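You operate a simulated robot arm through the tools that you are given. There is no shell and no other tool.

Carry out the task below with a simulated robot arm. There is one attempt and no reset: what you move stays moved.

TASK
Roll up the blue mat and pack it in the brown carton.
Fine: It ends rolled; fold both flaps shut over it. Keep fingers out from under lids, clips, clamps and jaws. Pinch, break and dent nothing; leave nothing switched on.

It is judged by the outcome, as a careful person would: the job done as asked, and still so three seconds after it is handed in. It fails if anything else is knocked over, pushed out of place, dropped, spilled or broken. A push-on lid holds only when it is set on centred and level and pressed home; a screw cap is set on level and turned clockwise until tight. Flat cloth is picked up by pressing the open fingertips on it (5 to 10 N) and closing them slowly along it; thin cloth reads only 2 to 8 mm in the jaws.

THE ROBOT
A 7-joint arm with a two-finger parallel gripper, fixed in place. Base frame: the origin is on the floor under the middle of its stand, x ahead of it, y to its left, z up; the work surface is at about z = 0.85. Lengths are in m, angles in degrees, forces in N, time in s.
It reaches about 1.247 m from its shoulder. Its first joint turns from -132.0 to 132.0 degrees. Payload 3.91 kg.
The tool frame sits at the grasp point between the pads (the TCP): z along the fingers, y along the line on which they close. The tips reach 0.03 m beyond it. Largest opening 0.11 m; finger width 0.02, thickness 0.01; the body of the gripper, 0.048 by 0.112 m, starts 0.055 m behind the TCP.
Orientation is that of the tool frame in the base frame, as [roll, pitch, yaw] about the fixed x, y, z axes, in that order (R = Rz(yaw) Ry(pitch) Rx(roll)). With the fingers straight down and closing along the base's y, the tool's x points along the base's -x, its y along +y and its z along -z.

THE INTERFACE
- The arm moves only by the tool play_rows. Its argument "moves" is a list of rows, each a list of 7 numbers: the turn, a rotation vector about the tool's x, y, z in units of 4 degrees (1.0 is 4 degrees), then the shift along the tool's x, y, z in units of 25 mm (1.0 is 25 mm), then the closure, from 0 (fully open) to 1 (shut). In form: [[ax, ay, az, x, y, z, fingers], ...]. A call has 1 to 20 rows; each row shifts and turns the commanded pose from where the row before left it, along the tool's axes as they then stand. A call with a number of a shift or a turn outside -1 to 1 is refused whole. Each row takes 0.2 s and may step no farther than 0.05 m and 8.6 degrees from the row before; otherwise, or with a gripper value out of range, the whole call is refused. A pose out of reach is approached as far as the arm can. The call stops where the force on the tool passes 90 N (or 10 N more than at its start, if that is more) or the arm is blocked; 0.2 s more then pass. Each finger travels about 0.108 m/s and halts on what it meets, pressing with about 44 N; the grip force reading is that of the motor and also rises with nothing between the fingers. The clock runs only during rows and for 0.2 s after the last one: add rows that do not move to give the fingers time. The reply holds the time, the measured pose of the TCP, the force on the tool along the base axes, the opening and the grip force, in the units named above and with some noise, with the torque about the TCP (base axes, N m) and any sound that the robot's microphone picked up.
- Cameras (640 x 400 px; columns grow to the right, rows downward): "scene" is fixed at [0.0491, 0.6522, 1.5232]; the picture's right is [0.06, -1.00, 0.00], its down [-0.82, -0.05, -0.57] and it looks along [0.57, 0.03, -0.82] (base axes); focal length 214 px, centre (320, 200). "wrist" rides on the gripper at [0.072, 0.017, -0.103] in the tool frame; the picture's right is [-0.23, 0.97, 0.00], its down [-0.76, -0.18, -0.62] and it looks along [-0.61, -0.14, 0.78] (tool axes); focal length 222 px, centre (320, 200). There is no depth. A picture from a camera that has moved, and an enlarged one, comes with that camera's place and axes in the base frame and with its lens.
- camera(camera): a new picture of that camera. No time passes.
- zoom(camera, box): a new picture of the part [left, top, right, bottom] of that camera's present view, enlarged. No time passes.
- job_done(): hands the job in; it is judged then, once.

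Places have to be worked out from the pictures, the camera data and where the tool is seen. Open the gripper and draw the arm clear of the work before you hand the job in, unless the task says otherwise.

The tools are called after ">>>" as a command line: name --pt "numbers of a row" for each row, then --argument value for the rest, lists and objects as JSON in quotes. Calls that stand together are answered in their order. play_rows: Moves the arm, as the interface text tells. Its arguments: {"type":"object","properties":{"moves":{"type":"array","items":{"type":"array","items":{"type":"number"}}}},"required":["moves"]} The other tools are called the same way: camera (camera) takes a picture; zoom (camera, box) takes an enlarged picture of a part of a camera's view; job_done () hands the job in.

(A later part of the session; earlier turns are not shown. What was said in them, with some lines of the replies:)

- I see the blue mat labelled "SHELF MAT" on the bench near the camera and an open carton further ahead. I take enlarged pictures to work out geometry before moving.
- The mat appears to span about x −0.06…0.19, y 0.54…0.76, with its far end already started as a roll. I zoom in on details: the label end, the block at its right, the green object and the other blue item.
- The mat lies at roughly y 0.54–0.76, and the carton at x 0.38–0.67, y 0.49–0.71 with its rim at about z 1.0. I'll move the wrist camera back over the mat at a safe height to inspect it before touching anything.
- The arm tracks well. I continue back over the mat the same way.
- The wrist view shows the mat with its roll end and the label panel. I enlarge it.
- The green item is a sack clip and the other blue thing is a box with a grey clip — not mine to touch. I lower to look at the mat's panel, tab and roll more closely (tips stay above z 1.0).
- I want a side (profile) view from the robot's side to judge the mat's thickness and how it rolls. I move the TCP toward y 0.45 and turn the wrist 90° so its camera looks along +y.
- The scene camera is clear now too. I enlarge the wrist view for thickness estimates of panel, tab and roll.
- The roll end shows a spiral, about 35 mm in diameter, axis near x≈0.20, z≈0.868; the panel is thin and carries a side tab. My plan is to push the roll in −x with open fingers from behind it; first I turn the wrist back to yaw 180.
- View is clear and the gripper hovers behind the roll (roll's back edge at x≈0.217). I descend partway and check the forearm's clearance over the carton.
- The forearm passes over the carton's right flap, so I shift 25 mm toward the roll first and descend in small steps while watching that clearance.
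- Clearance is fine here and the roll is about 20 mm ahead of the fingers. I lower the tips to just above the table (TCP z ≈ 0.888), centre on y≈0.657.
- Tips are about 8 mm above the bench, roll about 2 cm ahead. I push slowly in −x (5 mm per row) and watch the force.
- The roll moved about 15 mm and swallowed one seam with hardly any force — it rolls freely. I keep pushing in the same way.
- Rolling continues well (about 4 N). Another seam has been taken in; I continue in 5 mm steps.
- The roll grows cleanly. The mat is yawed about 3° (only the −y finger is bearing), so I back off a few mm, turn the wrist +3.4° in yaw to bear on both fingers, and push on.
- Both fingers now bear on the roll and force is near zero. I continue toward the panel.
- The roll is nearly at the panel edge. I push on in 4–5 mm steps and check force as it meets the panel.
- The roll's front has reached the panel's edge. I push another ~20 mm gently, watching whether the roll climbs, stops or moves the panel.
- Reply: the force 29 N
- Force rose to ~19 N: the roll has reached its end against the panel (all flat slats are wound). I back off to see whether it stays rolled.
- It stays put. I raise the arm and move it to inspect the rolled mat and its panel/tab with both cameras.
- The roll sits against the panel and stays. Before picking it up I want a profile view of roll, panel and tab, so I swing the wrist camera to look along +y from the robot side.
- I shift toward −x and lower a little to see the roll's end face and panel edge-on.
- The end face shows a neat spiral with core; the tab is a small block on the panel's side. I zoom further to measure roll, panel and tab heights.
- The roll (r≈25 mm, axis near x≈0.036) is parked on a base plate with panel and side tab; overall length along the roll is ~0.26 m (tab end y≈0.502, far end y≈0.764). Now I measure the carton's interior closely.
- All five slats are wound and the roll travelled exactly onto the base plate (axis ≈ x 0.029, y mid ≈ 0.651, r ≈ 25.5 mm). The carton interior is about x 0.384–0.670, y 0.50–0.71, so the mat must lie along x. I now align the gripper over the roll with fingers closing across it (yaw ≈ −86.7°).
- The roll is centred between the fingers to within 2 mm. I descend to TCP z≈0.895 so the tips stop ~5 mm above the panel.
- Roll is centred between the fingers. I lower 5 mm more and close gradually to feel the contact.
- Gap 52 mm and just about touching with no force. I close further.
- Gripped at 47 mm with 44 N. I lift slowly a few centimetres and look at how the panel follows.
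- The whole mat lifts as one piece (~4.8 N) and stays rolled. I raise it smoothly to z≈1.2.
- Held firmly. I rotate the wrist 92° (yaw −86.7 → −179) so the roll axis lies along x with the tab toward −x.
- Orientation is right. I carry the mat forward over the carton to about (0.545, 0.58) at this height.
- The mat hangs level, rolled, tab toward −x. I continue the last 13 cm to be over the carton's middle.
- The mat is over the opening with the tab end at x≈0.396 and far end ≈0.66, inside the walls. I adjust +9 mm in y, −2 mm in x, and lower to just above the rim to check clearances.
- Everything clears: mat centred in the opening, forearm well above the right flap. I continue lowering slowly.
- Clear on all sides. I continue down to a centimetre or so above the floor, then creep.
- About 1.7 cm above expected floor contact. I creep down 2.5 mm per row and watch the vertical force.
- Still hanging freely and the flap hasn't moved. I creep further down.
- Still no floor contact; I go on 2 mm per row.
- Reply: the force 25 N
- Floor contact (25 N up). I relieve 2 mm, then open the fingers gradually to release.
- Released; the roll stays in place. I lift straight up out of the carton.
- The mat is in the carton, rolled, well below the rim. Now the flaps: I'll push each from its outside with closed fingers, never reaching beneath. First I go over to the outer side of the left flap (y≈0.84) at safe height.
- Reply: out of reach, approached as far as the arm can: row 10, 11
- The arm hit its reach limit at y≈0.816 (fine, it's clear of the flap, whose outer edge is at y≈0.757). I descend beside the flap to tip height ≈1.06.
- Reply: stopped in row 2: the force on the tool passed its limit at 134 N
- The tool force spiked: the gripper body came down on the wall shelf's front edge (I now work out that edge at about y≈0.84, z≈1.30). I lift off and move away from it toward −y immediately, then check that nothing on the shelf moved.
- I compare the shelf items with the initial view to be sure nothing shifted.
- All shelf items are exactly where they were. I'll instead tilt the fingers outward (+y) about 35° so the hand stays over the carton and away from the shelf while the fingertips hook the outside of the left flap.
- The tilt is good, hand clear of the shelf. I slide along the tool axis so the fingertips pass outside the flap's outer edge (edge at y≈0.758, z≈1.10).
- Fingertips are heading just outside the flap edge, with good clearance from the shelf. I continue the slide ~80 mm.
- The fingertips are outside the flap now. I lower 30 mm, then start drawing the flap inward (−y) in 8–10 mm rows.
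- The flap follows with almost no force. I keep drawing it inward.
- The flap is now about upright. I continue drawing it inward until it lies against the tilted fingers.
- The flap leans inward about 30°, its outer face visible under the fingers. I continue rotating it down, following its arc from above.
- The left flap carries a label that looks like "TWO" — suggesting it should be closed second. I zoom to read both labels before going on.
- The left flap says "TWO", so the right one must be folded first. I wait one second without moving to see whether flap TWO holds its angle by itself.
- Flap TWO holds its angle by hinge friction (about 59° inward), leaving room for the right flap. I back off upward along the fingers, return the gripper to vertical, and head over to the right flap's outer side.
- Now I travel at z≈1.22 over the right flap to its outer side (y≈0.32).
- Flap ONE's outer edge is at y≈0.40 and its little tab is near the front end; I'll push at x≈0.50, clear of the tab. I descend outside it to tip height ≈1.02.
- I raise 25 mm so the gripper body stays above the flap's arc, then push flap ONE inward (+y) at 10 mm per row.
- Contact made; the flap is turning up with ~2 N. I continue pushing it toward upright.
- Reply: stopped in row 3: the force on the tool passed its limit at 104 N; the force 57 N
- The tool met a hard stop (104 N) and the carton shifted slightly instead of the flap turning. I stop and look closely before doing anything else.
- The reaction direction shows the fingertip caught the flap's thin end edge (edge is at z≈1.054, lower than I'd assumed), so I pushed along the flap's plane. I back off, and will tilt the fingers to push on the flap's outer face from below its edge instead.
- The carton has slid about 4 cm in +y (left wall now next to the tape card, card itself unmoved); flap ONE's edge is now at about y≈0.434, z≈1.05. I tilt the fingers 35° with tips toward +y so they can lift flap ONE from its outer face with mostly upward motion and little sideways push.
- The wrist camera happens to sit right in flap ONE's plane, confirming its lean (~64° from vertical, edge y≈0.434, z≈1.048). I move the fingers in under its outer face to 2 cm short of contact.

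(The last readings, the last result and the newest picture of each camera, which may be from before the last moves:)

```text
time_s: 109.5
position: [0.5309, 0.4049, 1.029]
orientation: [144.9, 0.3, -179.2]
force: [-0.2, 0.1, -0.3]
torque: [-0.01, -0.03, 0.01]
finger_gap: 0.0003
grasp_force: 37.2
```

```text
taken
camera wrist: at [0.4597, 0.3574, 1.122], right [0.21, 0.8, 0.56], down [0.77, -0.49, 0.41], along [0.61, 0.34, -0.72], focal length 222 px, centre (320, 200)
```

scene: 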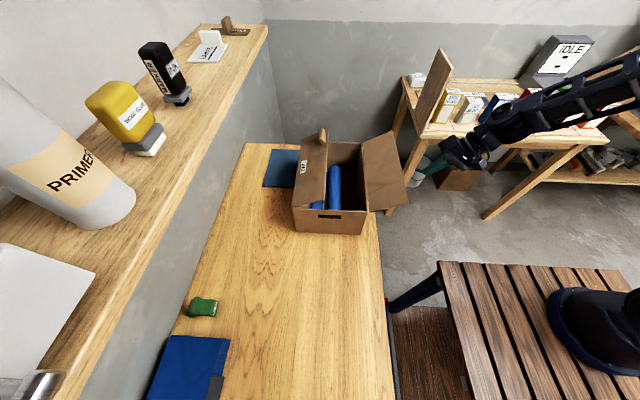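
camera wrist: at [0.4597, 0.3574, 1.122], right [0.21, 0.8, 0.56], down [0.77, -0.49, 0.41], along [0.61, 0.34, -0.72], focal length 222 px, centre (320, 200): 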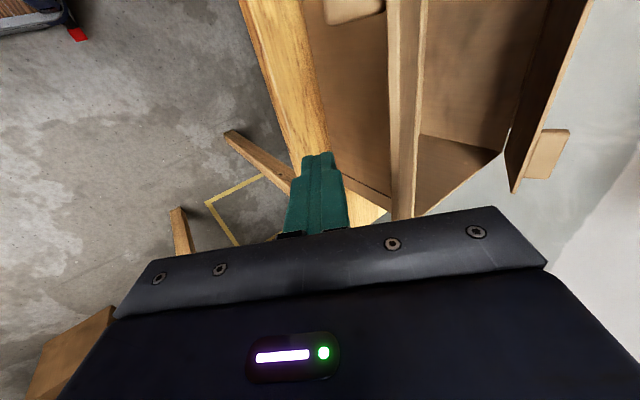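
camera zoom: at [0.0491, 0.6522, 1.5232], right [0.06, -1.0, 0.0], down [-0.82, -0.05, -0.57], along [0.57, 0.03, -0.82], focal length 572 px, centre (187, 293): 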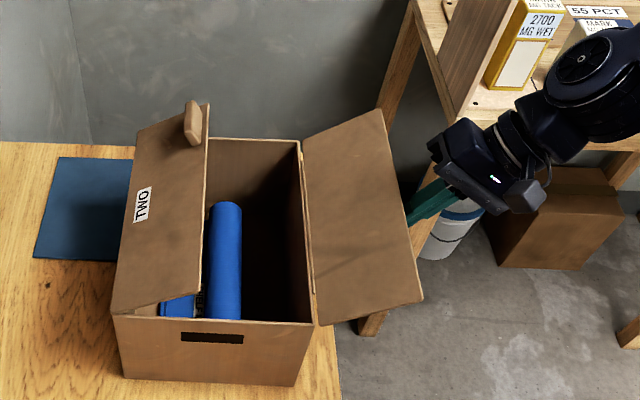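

The fingertips are under the flap's outer edge. I bring them to contact and lift along its arc, gently.

>>> play_rows --pt "0 0 0 0 0.33 0.015 1" --pt "0 0 0 0 0.33 0.015 1" --pt "0 0 0 0 0.33 0.015 1" --pt "0 0 0 0 0.32 -0.145 1" --pt "0 0 0 0 0.32 -0.145 1" --pt "0 0 0 0 0 0 1"

>>> zoom --camera "scene" --box '[270, 90, 470, 240]'

>>> camera --camera "wrist"

```text
time_s: 110.9
position: [0.5308, 0.4349, 1.0555]
orientation: [144.9, 0.2, -179.2]
force: [-0.3, -0.3, -1.3]
torque: [0.01, -0.03, 0.01]
finger_gap: 0.0
grasp_force: 37.2
```

```text
2.67 times, centred on (370, 165) of scene
camera zoom: at [0.0491, 0.6522, 1.5232], right [0.06, -1.0, 0.0], down [-0.82, -0.05, -0.57], along [0.57, 0.03, -0.82], focal length 572 px, centre (187, 293)
```

zoom: 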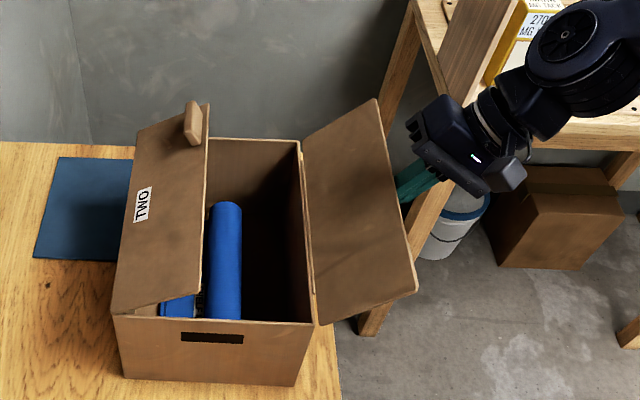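

```text
taken
camera wrist: at [0.4587, 0.3888, 1.1492], right [0.21, 0.8, 0.56], down [0.77, -0.49, 0.41], along [0.61, 0.34, -0.72], focal length 222 px, centre (320, 200)
```

wrist: 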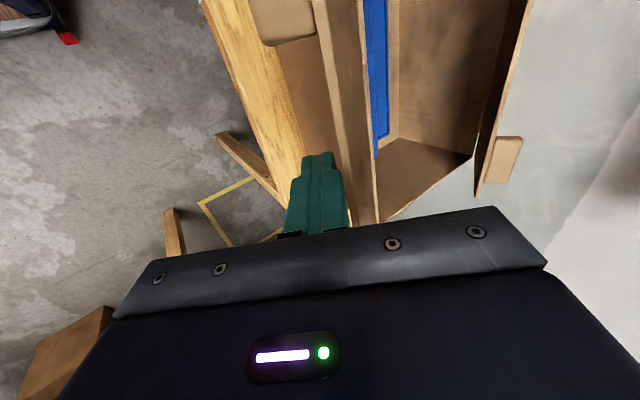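

It works: the flap is turning and the carton is staying still. I continue along the arc toward upright.

>>> play_rows --pt "0 0 0 0 0.37 -0.1 1" --pt "0 0 0 0 0.37 -0.1 1" --pt "0 0 0 0 0.385 -0.03 1" --pt "0 0 0 0 0.385 -0.03 1" --pt "0 0 0 0 0 0 1"

>>> zoom --camera "scene" --box '[270, 90, 470, 240]'

>>> camera --camera "wrist"

```text
time_s: 112.1
position: [0.5313, 0.4613, 1.0837]
orientation: [145.0, 0.4, -179.2]
force: [0.2, -0.6, -0.2]
torque: [0.01, 0.0, 0.01]
finger_gap: 0.0002
grasp_force: 37.6
```

```text
2.67 times, centred on (370, 165) of scene
camera zoom: at [0.0491, 0.6522, 1.5232], right [0.06, -1.0, 0.0], down [-0.82, -0.05, -0.57], along [0.57, 0.03, -0.82], focal length 572 px, centre (187, 293)
```

zoom: 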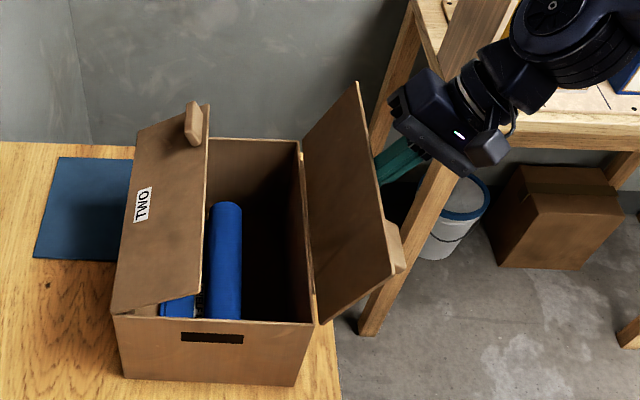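

```text
taken
camera wrist: at [0.4598, 0.4155, 1.1767], right [0.21, 0.8, 0.56], down [0.77, -0.49, 0.41], along [0.61, 0.34, -0.72], focal length 222 px, centre (320, 200)
```

wrist: 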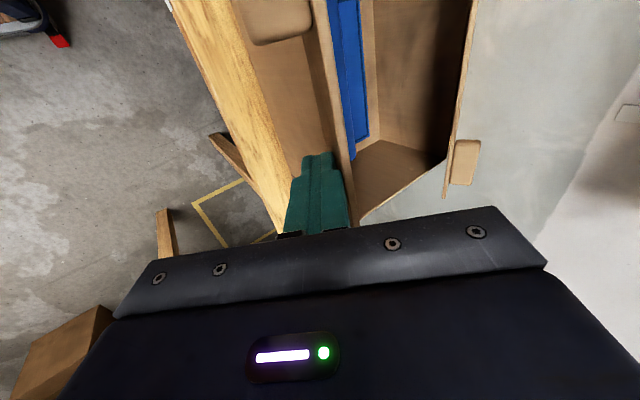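

The flap is now ~35° from upright and the carton hasn't moved. I continue to vertical and slightly past.

>>> play_rows --pt "0 0 0 0 0.415 0.055 1" --pt "0 0 0 0 0.415 0.055 1" --pt "0 0 0 0 0.336 0.157 1" --pt "0 0 0 0 0.336 0.157 1" --pt "0 0 0 0 0.336 0.157 1" --pt "0 0 0 0 0 0 1"

>>> zoom --camera "scene" --box '[270, 90, 470, 240]'

>>> camera --camera "wrist"

```text
time_s: 113.5
position: [0.5304, 0.5079, 1.0972]
orientation: [144.9, 0.3, -179.2]
force: [0.4, 0.0, 0.7]
torque: [0.02, 0.01, 0.01]
finger_gap: 0.0
grasp_force: 37.3
```

```text
2.67 times, centred on (370, 165) of scene
camera zoom: at [0.0491, 0.6522, 1.5232], right [0.06, -1.0, 0.0], down [-0.82, -0.05, -0.57], along [0.57, 0.03, -0.82], focal length 572 px, centre (187, 293)
```

zoom: 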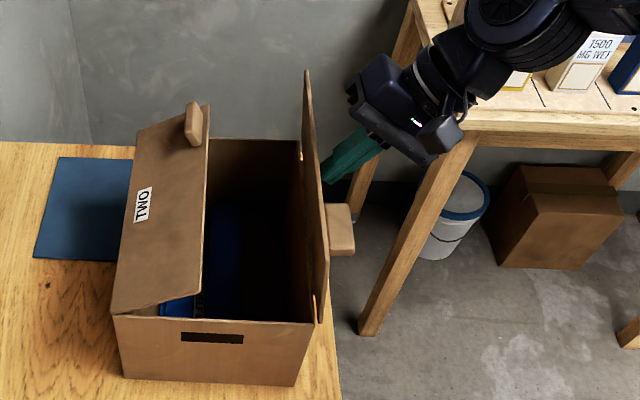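

```text
taken
camera wrist: at [0.4586, 0.4612, 1.1904], right [0.21, 0.8, 0.56], down [0.77, -0.49, 0.41], along [0.61, 0.34, -0.72], focal length 222 px, centre (320, 200)
```

wrist: 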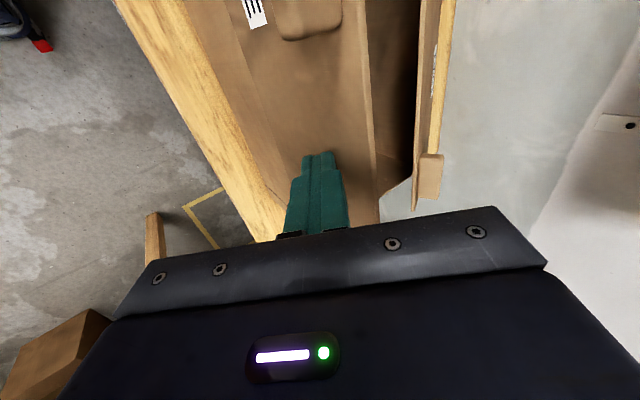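

Flap ONE is upright. I continue following its arc inward and down.

>>> play_rows --pt "0 0 0 0 0.273 0.302 1" --pt "0 0 0 0 0.273 0.302 1" --pt "0 0 0 0 0.273 0.302 1" --pt "0 0 0 0 0.273 0.302 1" --pt "0 0 0 0 0 0 1"

>>> zoom --camera "scene" --box '[270, 90, 470, 240]'

>>> camera --camera "wrist"

```text
time_s: 114.7
position: [0.5291, 0.5468, 1.0885]
orientation: [144.9, 0.3, -179.2]
force: [0.0, 0.4, 0.2]
torque: [0.0, 0.01, -0.01]
finger_gap: 0.0002
grasp_force: 38.0
```

```text
2.67 times, centred on (370, 165) of scene
camera zoom: at [0.0491, 0.6522, 1.5232], right [0.06, -1.0, 0.0], down [-0.82, -0.05, -0.57], along [0.57, 0.03, -0.82], focal length 572 px, centre (187, 293)
```

zoom: 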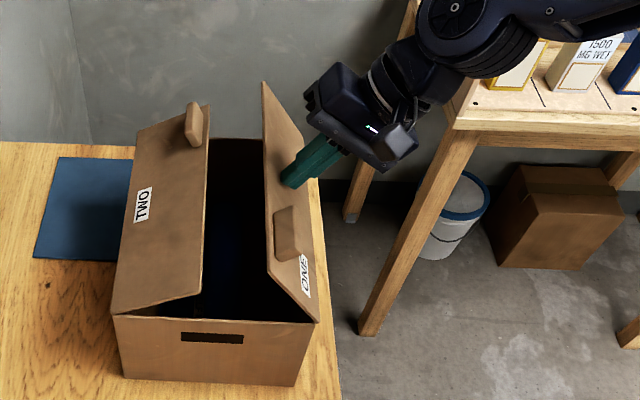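

```text
taken
camera wrist: at [0.4574, 0.5001, 1.1814], right [0.21, 0.8, 0.56], down [0.77, -0.49, 0.41], along [0.61, 0.34, -0.72], focal length 222 px, centre (320, 200)
```

wrist: 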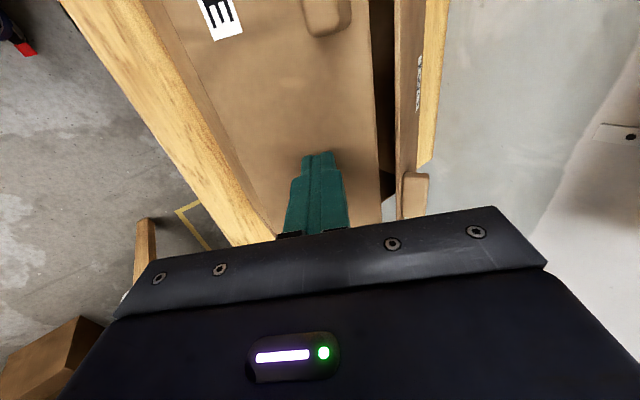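

The label confirms "ONE", turning in nicely. I continue down.

>>> play_rows --pt "0 0 0 0 0.073 0.41 1" --pt "0 0 0 0 0.073 0.41 1" --pt "0 0 0 0 0.073 0.41 1" --pt "0 0 0 0 0.073 0.41 1" --pt "0 0 0 0 0 0 1"

>>> zoom --camera "scene" --box '[270, 90, 470, 240]'

>>> camera --camera "wrist"

```text
time_s: 115.9
position: [0.5278, 0.5772, 1.0611]
orientation: [145.0, 0.3, -179.2]
force: [-0.4, 0.5, 0.6]
torque: [0.0, 0.0, 0.0]
finger_gap: 0.0
grasp_force: 38.0
```

```text
2.67 times, centred on (370, 165) of scene
camera zoom: at [0.0491, 0.6522, 1.5232], right [0.06, -1.0, 0.0], down [-0.82, -0.05, -0.57], along [0.57, 0.03, -0.82], focal length 572 px, centre (187, 293)
```

zoom: 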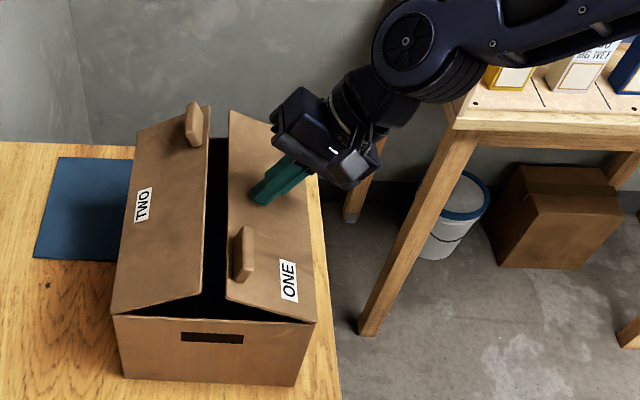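

```text
taken
camera wrist: at [0.4568, 0.531, 1.1534], right [0.21, 0.8, 0.56], down [0.77, -0.49, 0.41], along [0.61, 0.34, -0.72], focal length 222 px, centre (320, 200)
```

wrist: 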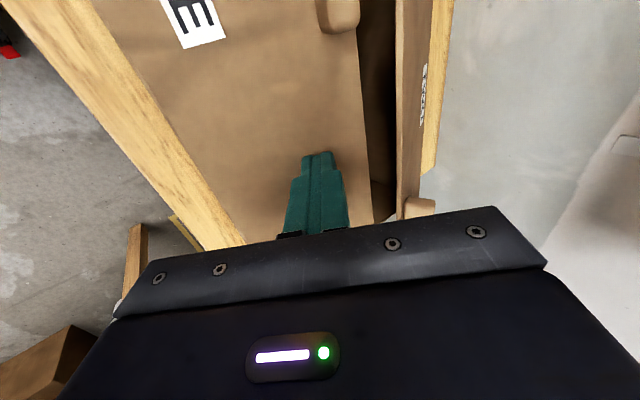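

ONE is ~60° in. I press it down to flat, watching the force.

>>> play_rows --pt "0 0 0 0 -0.1 0.34 1" --pt "0 0 0 0 -0.1 0.34 1" --pt "0 0 0 0 -0.1 0.34 1" --pt "0 0 0 0 -0.1 0.3 1" --pt "0 0 0 0 0 0 1"

>>> zoom --camera "scene" --box '[270, 90, 470, 240]'

>>> camera --camera "wrist"

```text
time_s: 117.1
position: [0.529, 0.5862, 1.033]
orientation: [144.6, 0.5, -179.4]
force: [-7.8, -31.7, 74.6]
torque: [-0.17, 0.27, 0.07]
finger_gap: 0.0
grasp_force: 38.3
```

```text
2.67 times, centred on (370, 165) of scene
camera zoom: at [0.0491, 0.6522, 1.5232], right [0.06, -1.0, 0.0], down [-0.82, -0.05, -0.57], along [0.57, 0.03, -0.82], focal length 572 px, centre (187, 293)
```

zoom: 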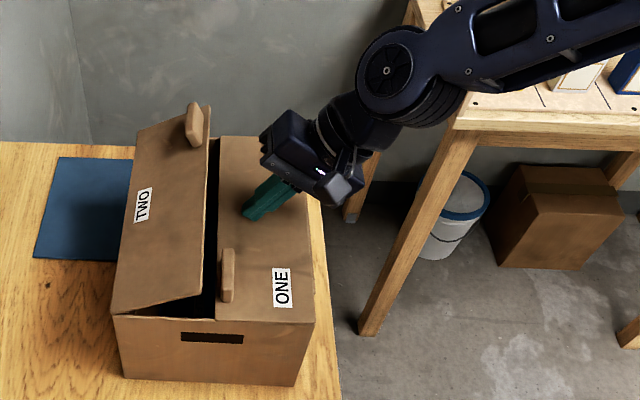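

```text
taken
camera wrist: at [0.4573, 0.5389, 1.1249], right [0.21, 0.8, 0.57], down [0.76, -0.5, 0.41], along [0.61, 0.35, -0.71], focal length 222 px, centre (320, 200)
```

wrist: 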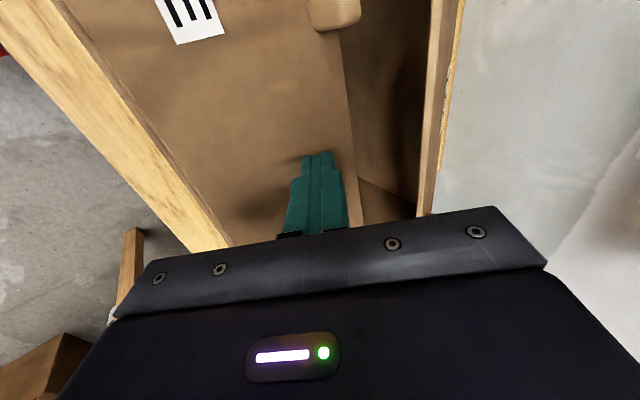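

Flap ONE is pressed to its closed stop (force up). I back off along the fingers and check that it stays shut.

>>> play_rows --pt "0 0 0 0 0 -0.4 1" --pt "0 0 0 0 0 -0.8 1" --pt "0 0 0 0 0 -0.8 1" --pt "0 0 0 0 0 -0.5 1" --pt "0 0 0 0 0.35 -0.49 1" --pt "0 0 0 0 0.35 -0.49 1" --pt "0 0 0 0 0 0 1"

>>> zoom --camera "scene" --box '[270, 90, 470, 240]'

>>> camera --camera "wrist"

```text
time_s: 118.7
position: [0.5308, 0.5497, 1.108]
orientation: [144.9, 0.3, -179.2]
force: [-0.3, -0.1, 0.5]
torque: [0.0, 0.0, 0.01]
finger_gap: 0.0
grasp_force: 38.2
```

```text
2.67 times, centred on (370, 165) of scene
camera zoom: at [0.0491, 0.6522, 1.5232], right [0.06, -1.0, 0.0], down [-0.82, -0.05, -0.57], along [0.57, 0.03, -0.82], focal length 572 px, centre (187, 293)
```

zoom: 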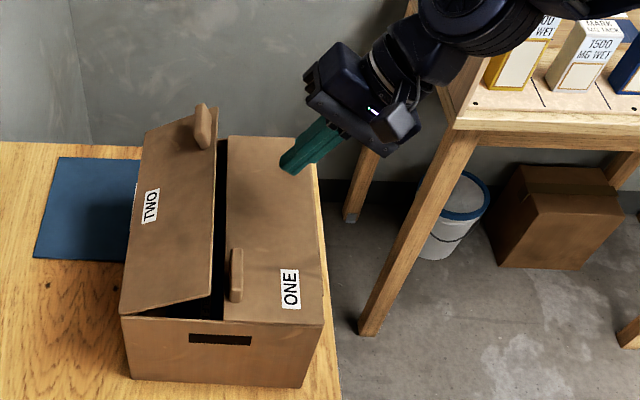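

```text
taken
camera wrist: at [0.4591, 0.5039, 1.2007], right [0.21, 0.8, 0.56], down [0.77, -0.49, 0.41], along [0.61, 0.34, -0.72], focal length 222 px, centre (320, 200)
```

wrist: 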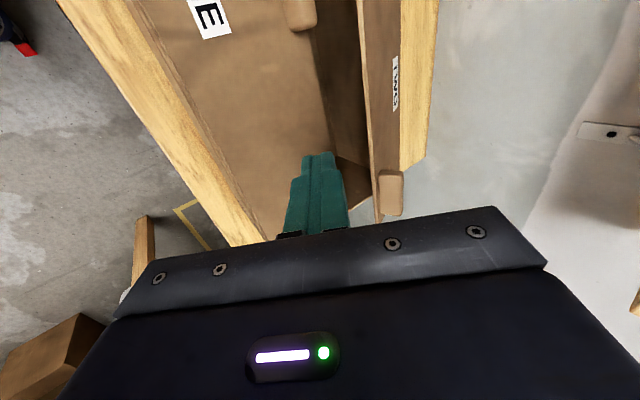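

ONE stays shut. Now I bring the tilted fingers over flap TWO's outer face (clear of its tab at the back).

>>> play_rows --pt "0 0 0 0 0.6 0.3 1" --pt "0 0 0 0 0.75 0.45 1" --pt "0 0 0 0 0.75 0.48 1" --pt "0 0 0 0 0.75 0.48 1" --pt "0 0 0 0 0.75 0.48 1" --pt "0 0 0 0 0.75 0.48 1" --pt "0 0 0 0 0 0 1"

>>> zoom --camera "scene" --box '[270, 90, 470, 240]'

>>> camera --camera "wrist"

```text
time_s: 120.3
position: [0.5271, 0.6803, 1.116]
orientation: [144.9, 0.5, -179.2]
force: [0.6, -0.7, 0.2]
torque: [-0.02, 0.01, 0.01]
finger_gap: 0.0
grasp_force: 37.6
```

```text
2.67 times, centred on (370, 165) of scene
camera zoom: at [0.0491, 0.6522, 1.5232], right [0.06, -1.0, 0.0], down [-0.82, -0.05, -0.57], along [0.57, 0.03, -0.82], focal length 572 px, centre (187, 293)
```

zoom: 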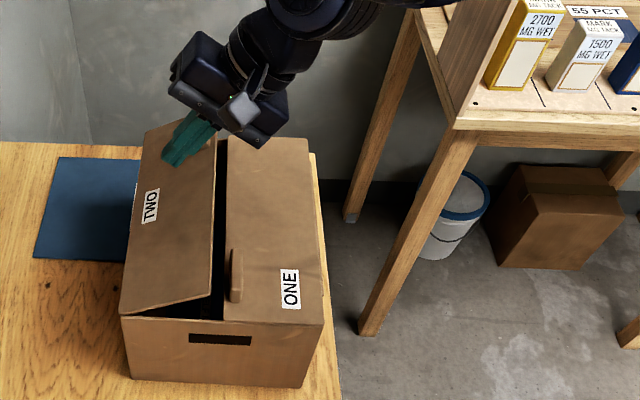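

```text
taken
camera wrist: at [0.4557, 0.6333, 1.2091], right [0.21, 0.8, 0.56], down [0.77, -0.49, 0.41], along [0.61, 0.34, -0.72], focal length 222 px, centre (320, 200)
```

wrist: 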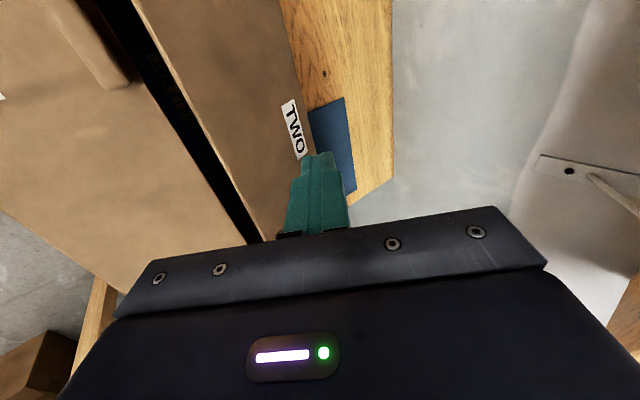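

I press TWO down following its arc, first to contact.

>>> play_rows --pt "0 0 0 0 -0.367 0.33 1" --pt "0 0 0 0 -0.367 0.33 1" --pt "0 0 0 0 -0.367 0.33 1" --pt "0 0 0 0 -0.225 0.193 1" --pt "0 0 0 0 -0.225 0.193 1" --pt "0 0 0 0 -0.225 0.193 1" --pt "0 0 0 0 0 0 1"

>>> zoom --camera "scene" --box '[270, 90, 470, 240]'

>>> camera --camera "wrist"

```text
time_s: 121.9
position: [0.5271, 0.665, 1.0577]
orientation: [144.9, 0.2, -179.2]
force: [0.9, -0.6, -0.3]
torque: [0.02, 0.0, -0.03]
finger_gap: 0.0001
grasp_force: 37.8
```

```text
2.67 times, centred on (370, 165) of scene
camera zoom: at [0.0491, 0.6522, 1.5232], right [0.06, -1.0, 0.0], down [-0.82, -0.05, -0.57], along [0.57, 0.03, -0.82], focal length 572 px, centre (187, 293)
```

zoom: 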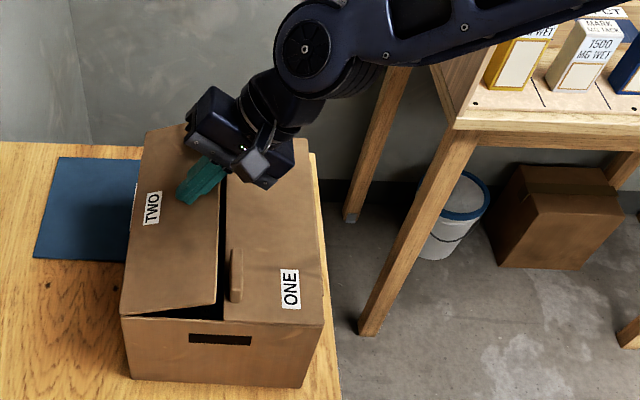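

```text
taken
camera wrist: at [0.4567, 0.6187, 1.1509], right [0.21, 0.8, 0.56], down [0.77, -0.49, 0.41], along [0.61, 0.34, -0.72], focal length 222 px, centre (320, 200)
```

wrist: 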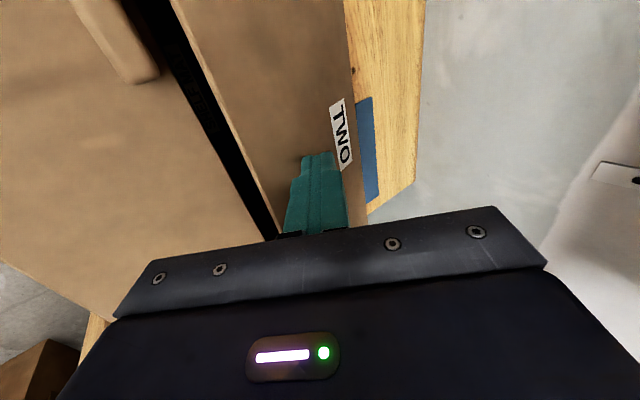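

TWO is going down smoothly. I press the remaining ~2 cm slowly.

>>> play_rows --pt "0 0 0 0 -0.2 0.193 1" --pt "0 0 0 0 -0.2 0.193 1" --pt "0 0 0 0 -0.08 0.1 1" --pt "0 0 0 0 0 0 1"

>>> zoom --camera "scene" --box '[270, 90, 470, 240]'

>>> camera --camera "wrist"

```text
time_s: 122.9
position: [0.5278, 0.6624, 1.0427]
orientation: [145.0, 0.2, -179.2]
force: [0.4, -0.1, 1.0]
torque: [0.02, 0.02, -0.01]
finger_gap: 0.0
grasp_force: 37.5
```

```text
2.67 times, centred on (370, 165) of scene
camera zoom: at [0.0491, 0.6522, 1.5232], right [0.06, -1.0, 0.0], down [-0.82, -0.05, -0.57], along [0.57, 0.03, -0.82], focal length 572 px, centre (187, 293)
```

zoom: 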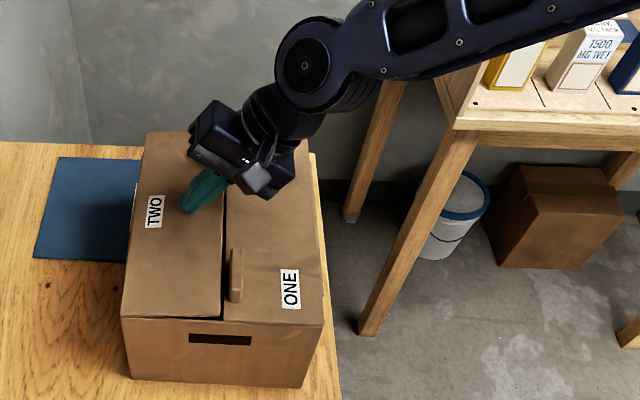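

```text
taken
camera wrist: at [0.4565, 0.6156, 1.135], right [0.21, 0.8, 0.56], down [0.77, -0.49, 0.41], along [0.61, 0.34, -0.72], focal length 222 px, centre (320, 200)
```

wrist: 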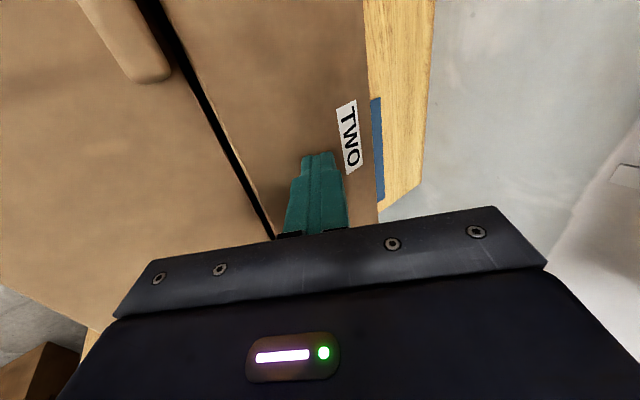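

Nearly flat. I press straight down in 2 mm rows until it meets its stop.

>>> play_rows --pt "0 0 0 0 -0.046 0.066 1" --pt "0 0 0 0 -0.046 0.066 1" --pt "0 0 0 0 -0.046 0.066 1" --pt "0 0 0 0 0 0 1"

>>> zoom --camera "scene" --box '[280, 120, 400, 240]'

```text
time_s: 123.9
position: [0.5291, 0.6628, 1.0364]
orientation: [144.9, 0.4, -179.2]
force: [0.4, 0.1, 1.6]
torque: [0.01, -0.06, 0.01]
finger_gap: 0.0002
grasp_force: 38.3
```

```text
3.33 times, centred on (340, 180) of scene
camera zoom: at [0.0491, 0.6522, 1.5232], right [0.06, -1.0, 0.0], down [-0.82, -0.05, -0.57], along [0.57, 0.03, -0.82], focal length 715 px, centre (253, 267)
```

zoom: 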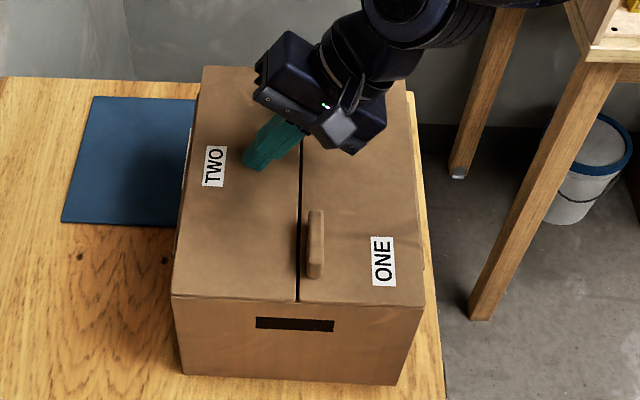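

Both flaps look flush. A couple more 1.5 mm steps to confirm TWO is home against its stop.

>>> play_rows --pt "0 0 0 0 -0.034 0.05 1" --pt "0 0 0 0 -0.034 0.05 1" --pt "0 0 0 0 0 0 1"

>>> zoom --camera "scene" --box '[280, 120, 400, 240]'

```text
time_s: 124.7
position: [0.5285, 0.6632, 1.0343]
orientation: [144.9, 0.4, -179.3]
force: [2.5, -3.9, 24.5]
torque: [0.17, -0.03, -0.03]
finger_gap: 0.0002
grasp_force: 38.1
```

```text
3.33 times, centred on (340, 180) of scene
camera zoom: at [0.0491, 0.6522, 1.5232], right [0.06, -1.0, 0.0], down [-0.82, -0.05, -0.57], along [0.57, 0.03, -0.82], focal length 715 px, centre (253, 267)
```

zoom: 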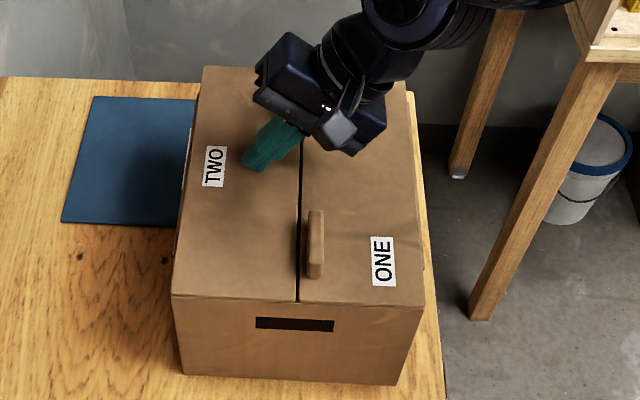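

TWO is home (24 N against its stop). I lift straight up and look at both flaps.

>>> play_rows --pt "0 0 0 0 0.12 -0.17 1" --pt "0 0 0 0 0.35 -0.5 1" --pt "0 0 0 0 0.46 -0.655 1" --pt "0 0 0 0 0.46 -0.655 1" --pt "0 0 0 0 0.46 -0.655 1" --pt "0 0 0 0 0.46 -0.655 1" --pt "0 0 0 0 0.46 -0.655 1"

>>> play_rows --pt "0.88 0 0 0 0 0 1" --pt "0.88 0 0 0 0 0 1" --pt "0.88 0 0 0 0 0 1" --pt "0.88 0 0 0 0 0 1" --pt "0.88 0 0 0 0 0 1" --pt "0.88 0 0 0 0 0 1" --pt "0.88 0 0 0 0 0 1" --pt "0.88 0 0 0 0 0 1" --pt "0.88 0 0 0 0 0 1" --pt "0.88 0 0 0 0 0 1"

>>> camera --camera "scene"

>>> camera --camera "wrist"

```text
time_s: 126.3
position: [0.5289, 0.6601, 1.1539]
orientation: [145.1, 0.3, -179.3]
force: [1.0, 0.1, 0.2]
torque: [0.02, 0.04, 0.04]
finger_gap: 0.0
grasp_force: 37.8
```

```text
time_s: 128.5
position: [0.5287, 0.6619, 1.1539]
orientation: [-179.9, 0.4, -179.3]
force: [0.0, 0.1, -0.7]
torque: [-0.01, 0.04, 0.0]
finger_gap: 0.0001
grasp_force: 37.8
```

```text
taken
```

scene: 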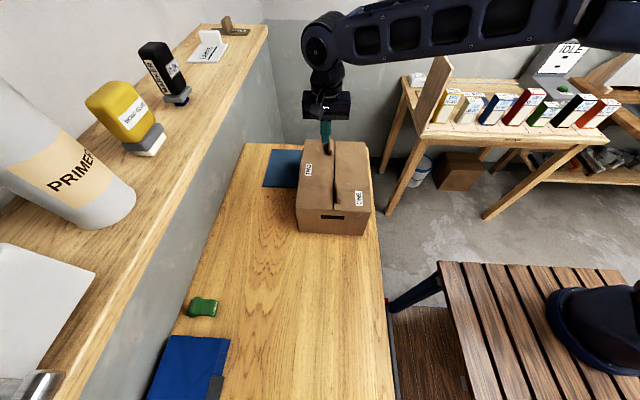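

```text
taken
camera wrist: at [0.4557, 0.6778, 1.2559], right [0.21, 0.98, 0.0], down [0.76, -0.17, 0.63], along [0.61, -0.14, -0.78], focal length 222 px, centre (320, 200)
```

wrist: 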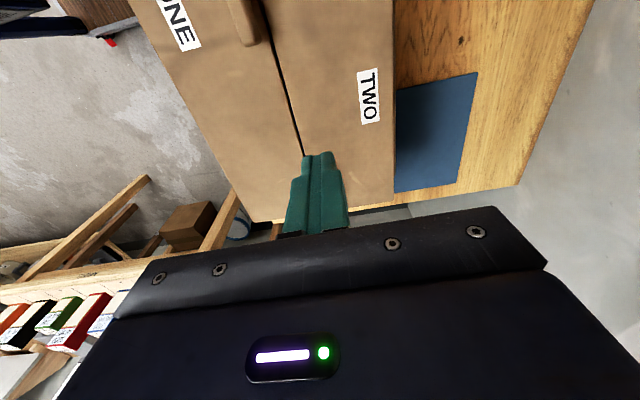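

Both flaps are shut and staying so. I withdraw the arm up and away toward the robot and open the gripper.

>>> play_rows --pt "0 0 0 0 0 -0.8 1" --pt "0 0 0 0 0 -0.9 1" --pt "0 0 0 0 0 -0.9 1" --pt "0 0 0 0 -0.3 -0.9 1" --pt "0 0 0 0 -0.8 -0.9 0.8" --pt "0 0 0 0.5 -0.9 -0.5 0.6" --pt "0 0 0 0.7 -0.9 0 0.4" --pt "0 0 0 0.7 -0.9 0 0.2" --pt "0 0 0 0.7 -0.9 0 0" --pt "0 0 0 0.7 -0.9 0 0" --pt "0 0 0 0.7 -0.9 0 0" --pt "0 0 0 0.7 -0.9 0 0" --pt "0 0 0 0.7 -0.9 0 0" --pt "0 0 0 0.7 -0.9 0 0" --pt "0 0 0 0.3 -0.4 0 0"

>>> camera --camera "scene"

>>> zoom --camera "scene" --box '[250, 110, 400, 250]'

>>> camera --camera "wrist"

```text
time_s: 131.7
position: [0.3705, 0.4199, 1.2756]
orientation: [-179.9, 0.3, -179.1]
force: [0.0, -0.2, -0.3]
torque: [0.02, 0.01, -0.01]
finger_gap: 0.1099
grasp_force: 0.1
```

```text
taken
```

scene: 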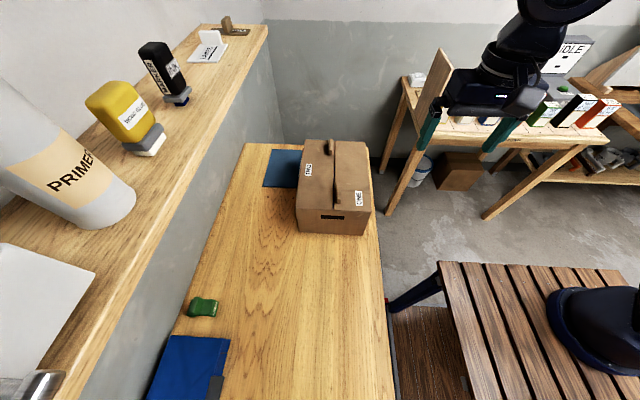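

```text
2.86 times, centred on (325, 180) of scene
camera zoom: at [0.0491, 0.6522, 1.5232], right [0.06, -1.0, 0.0], down [-0.82, -0.05, -0.57], along [0.57, 0.03, -0.82], focal length 613 px, centre (306, 257)
```

zoom: 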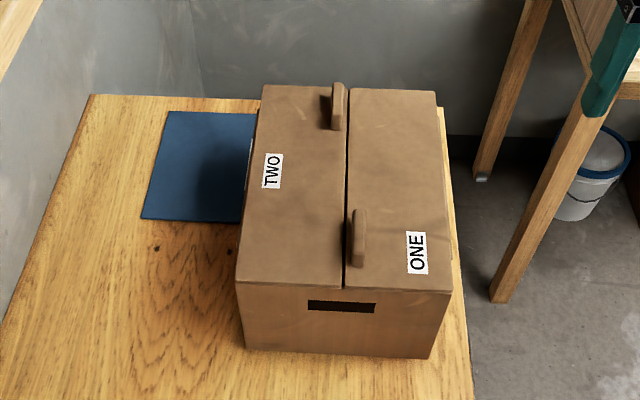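

```text
taken
camera wrist: at [0.2977, 0.4363, 1.3781], right [0.21, 0.98, 0.0], down [0.76, -0.17, 0.63], along [0.61, -0.14, -0.78], focal length 222 px, centre (320, 200)
```

wrist: 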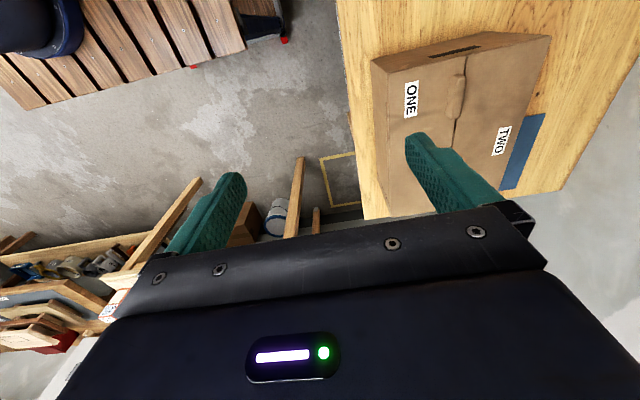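

Everything looks in order; I take one closer look at the flaps' seam and the other objects before handing in.

>>> zoom --camera "scene" --box '[290, 130, 380, 240]'

>>> zoom --camera "wrist" --box '[350, 10, 570, 210]'

>>> zoom --camera "scene" --box '[380, 0, 640, 200]'

```text
3.64 times, centred on (335, 185) of scene
camera zoom: at [0.0491, 0.6522, 1.5232], right [0.06, -1.0, 0.0], down [-0.82, -0.05, -0.57], along [0.57, 0.03, -0.82], focal length 780 px, centre (266, 254)
```

zoom: 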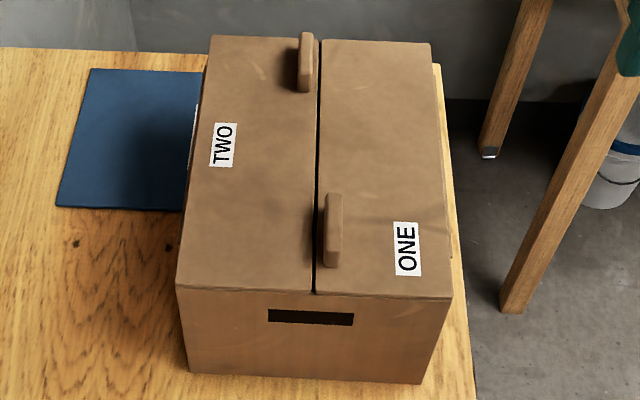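

```text
2.00 times, centred on (460, 110) of wrist
camera zoom: at [0.2977, 0.4363, 1.3781], right [0.21, 0.98, 0.0], down [0.76, -0.17, 0.63], along [0.61, -0.14, -0.78], focal length 444 px, centre (40, 380)
```

zoom: 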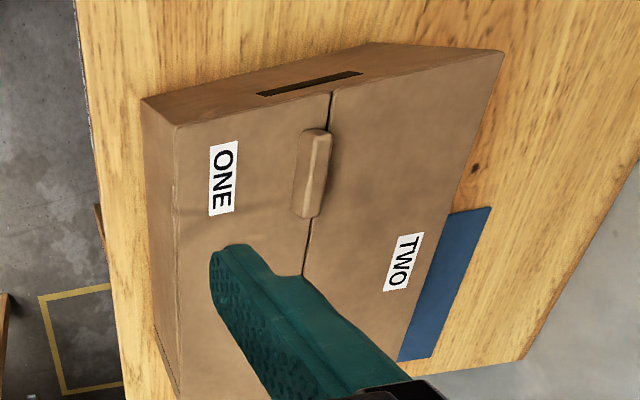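

```text
2.00 times, centred on (510, 100) of scene
camera zoom: at [0.0491, 0.6522, 1.5232], right [0.06, -1.0, 0.0], down [-0.82, -0.05, -0.57], along [0.57, 0.03, -0.82], focal length 429 px, centre (-60, 400)
```

zoom: 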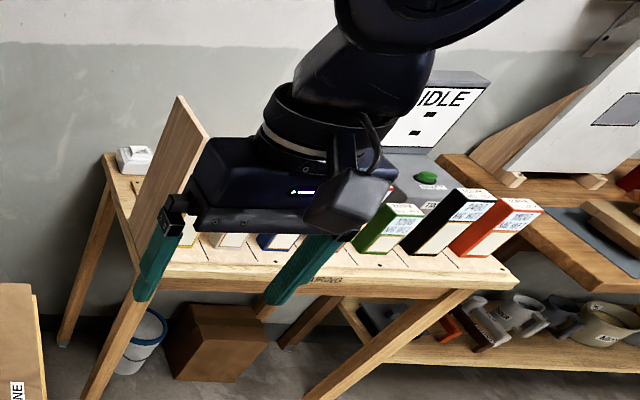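

Both flaps lie flush on the carton with the rolled mat inside. The tape card, shelf items and other objects are where they started, though the carton itself has shifted about 3 cm. The gripper is open and clear, so I hand the job in.

>>> job_done

```text
The job is handed in.
```

The blue mat is rolled up and packed in the carton. Both flaps are folded shut over it, ONE first and then TWO. In the last pictures the flaps lay flush. The gripper was open and clear when I handed the job in.

Three things did not go cleanly:

- **Carton moved:** it ended about 3 cm from where it started. On my first try at flap ONE, the fingertip caught the flap's thin edge and slid the carton about 4 cm before the arm stopped at 104 N. About 1 cm came back while I closed the flap. The mat inside still looked rolled and in place, and the tape card beside the carton had not moved.
- **Shelf bumped:** while I was getting into position for flap TWO, the gripper came down on the front edge of the wall shelf (134 N). I compared before and after pictures, and nothing on the shelf had moved.
- **Hard press on flap ONE:** I pressed it down with about 75 N at its stop. I saw no dent afterwards.
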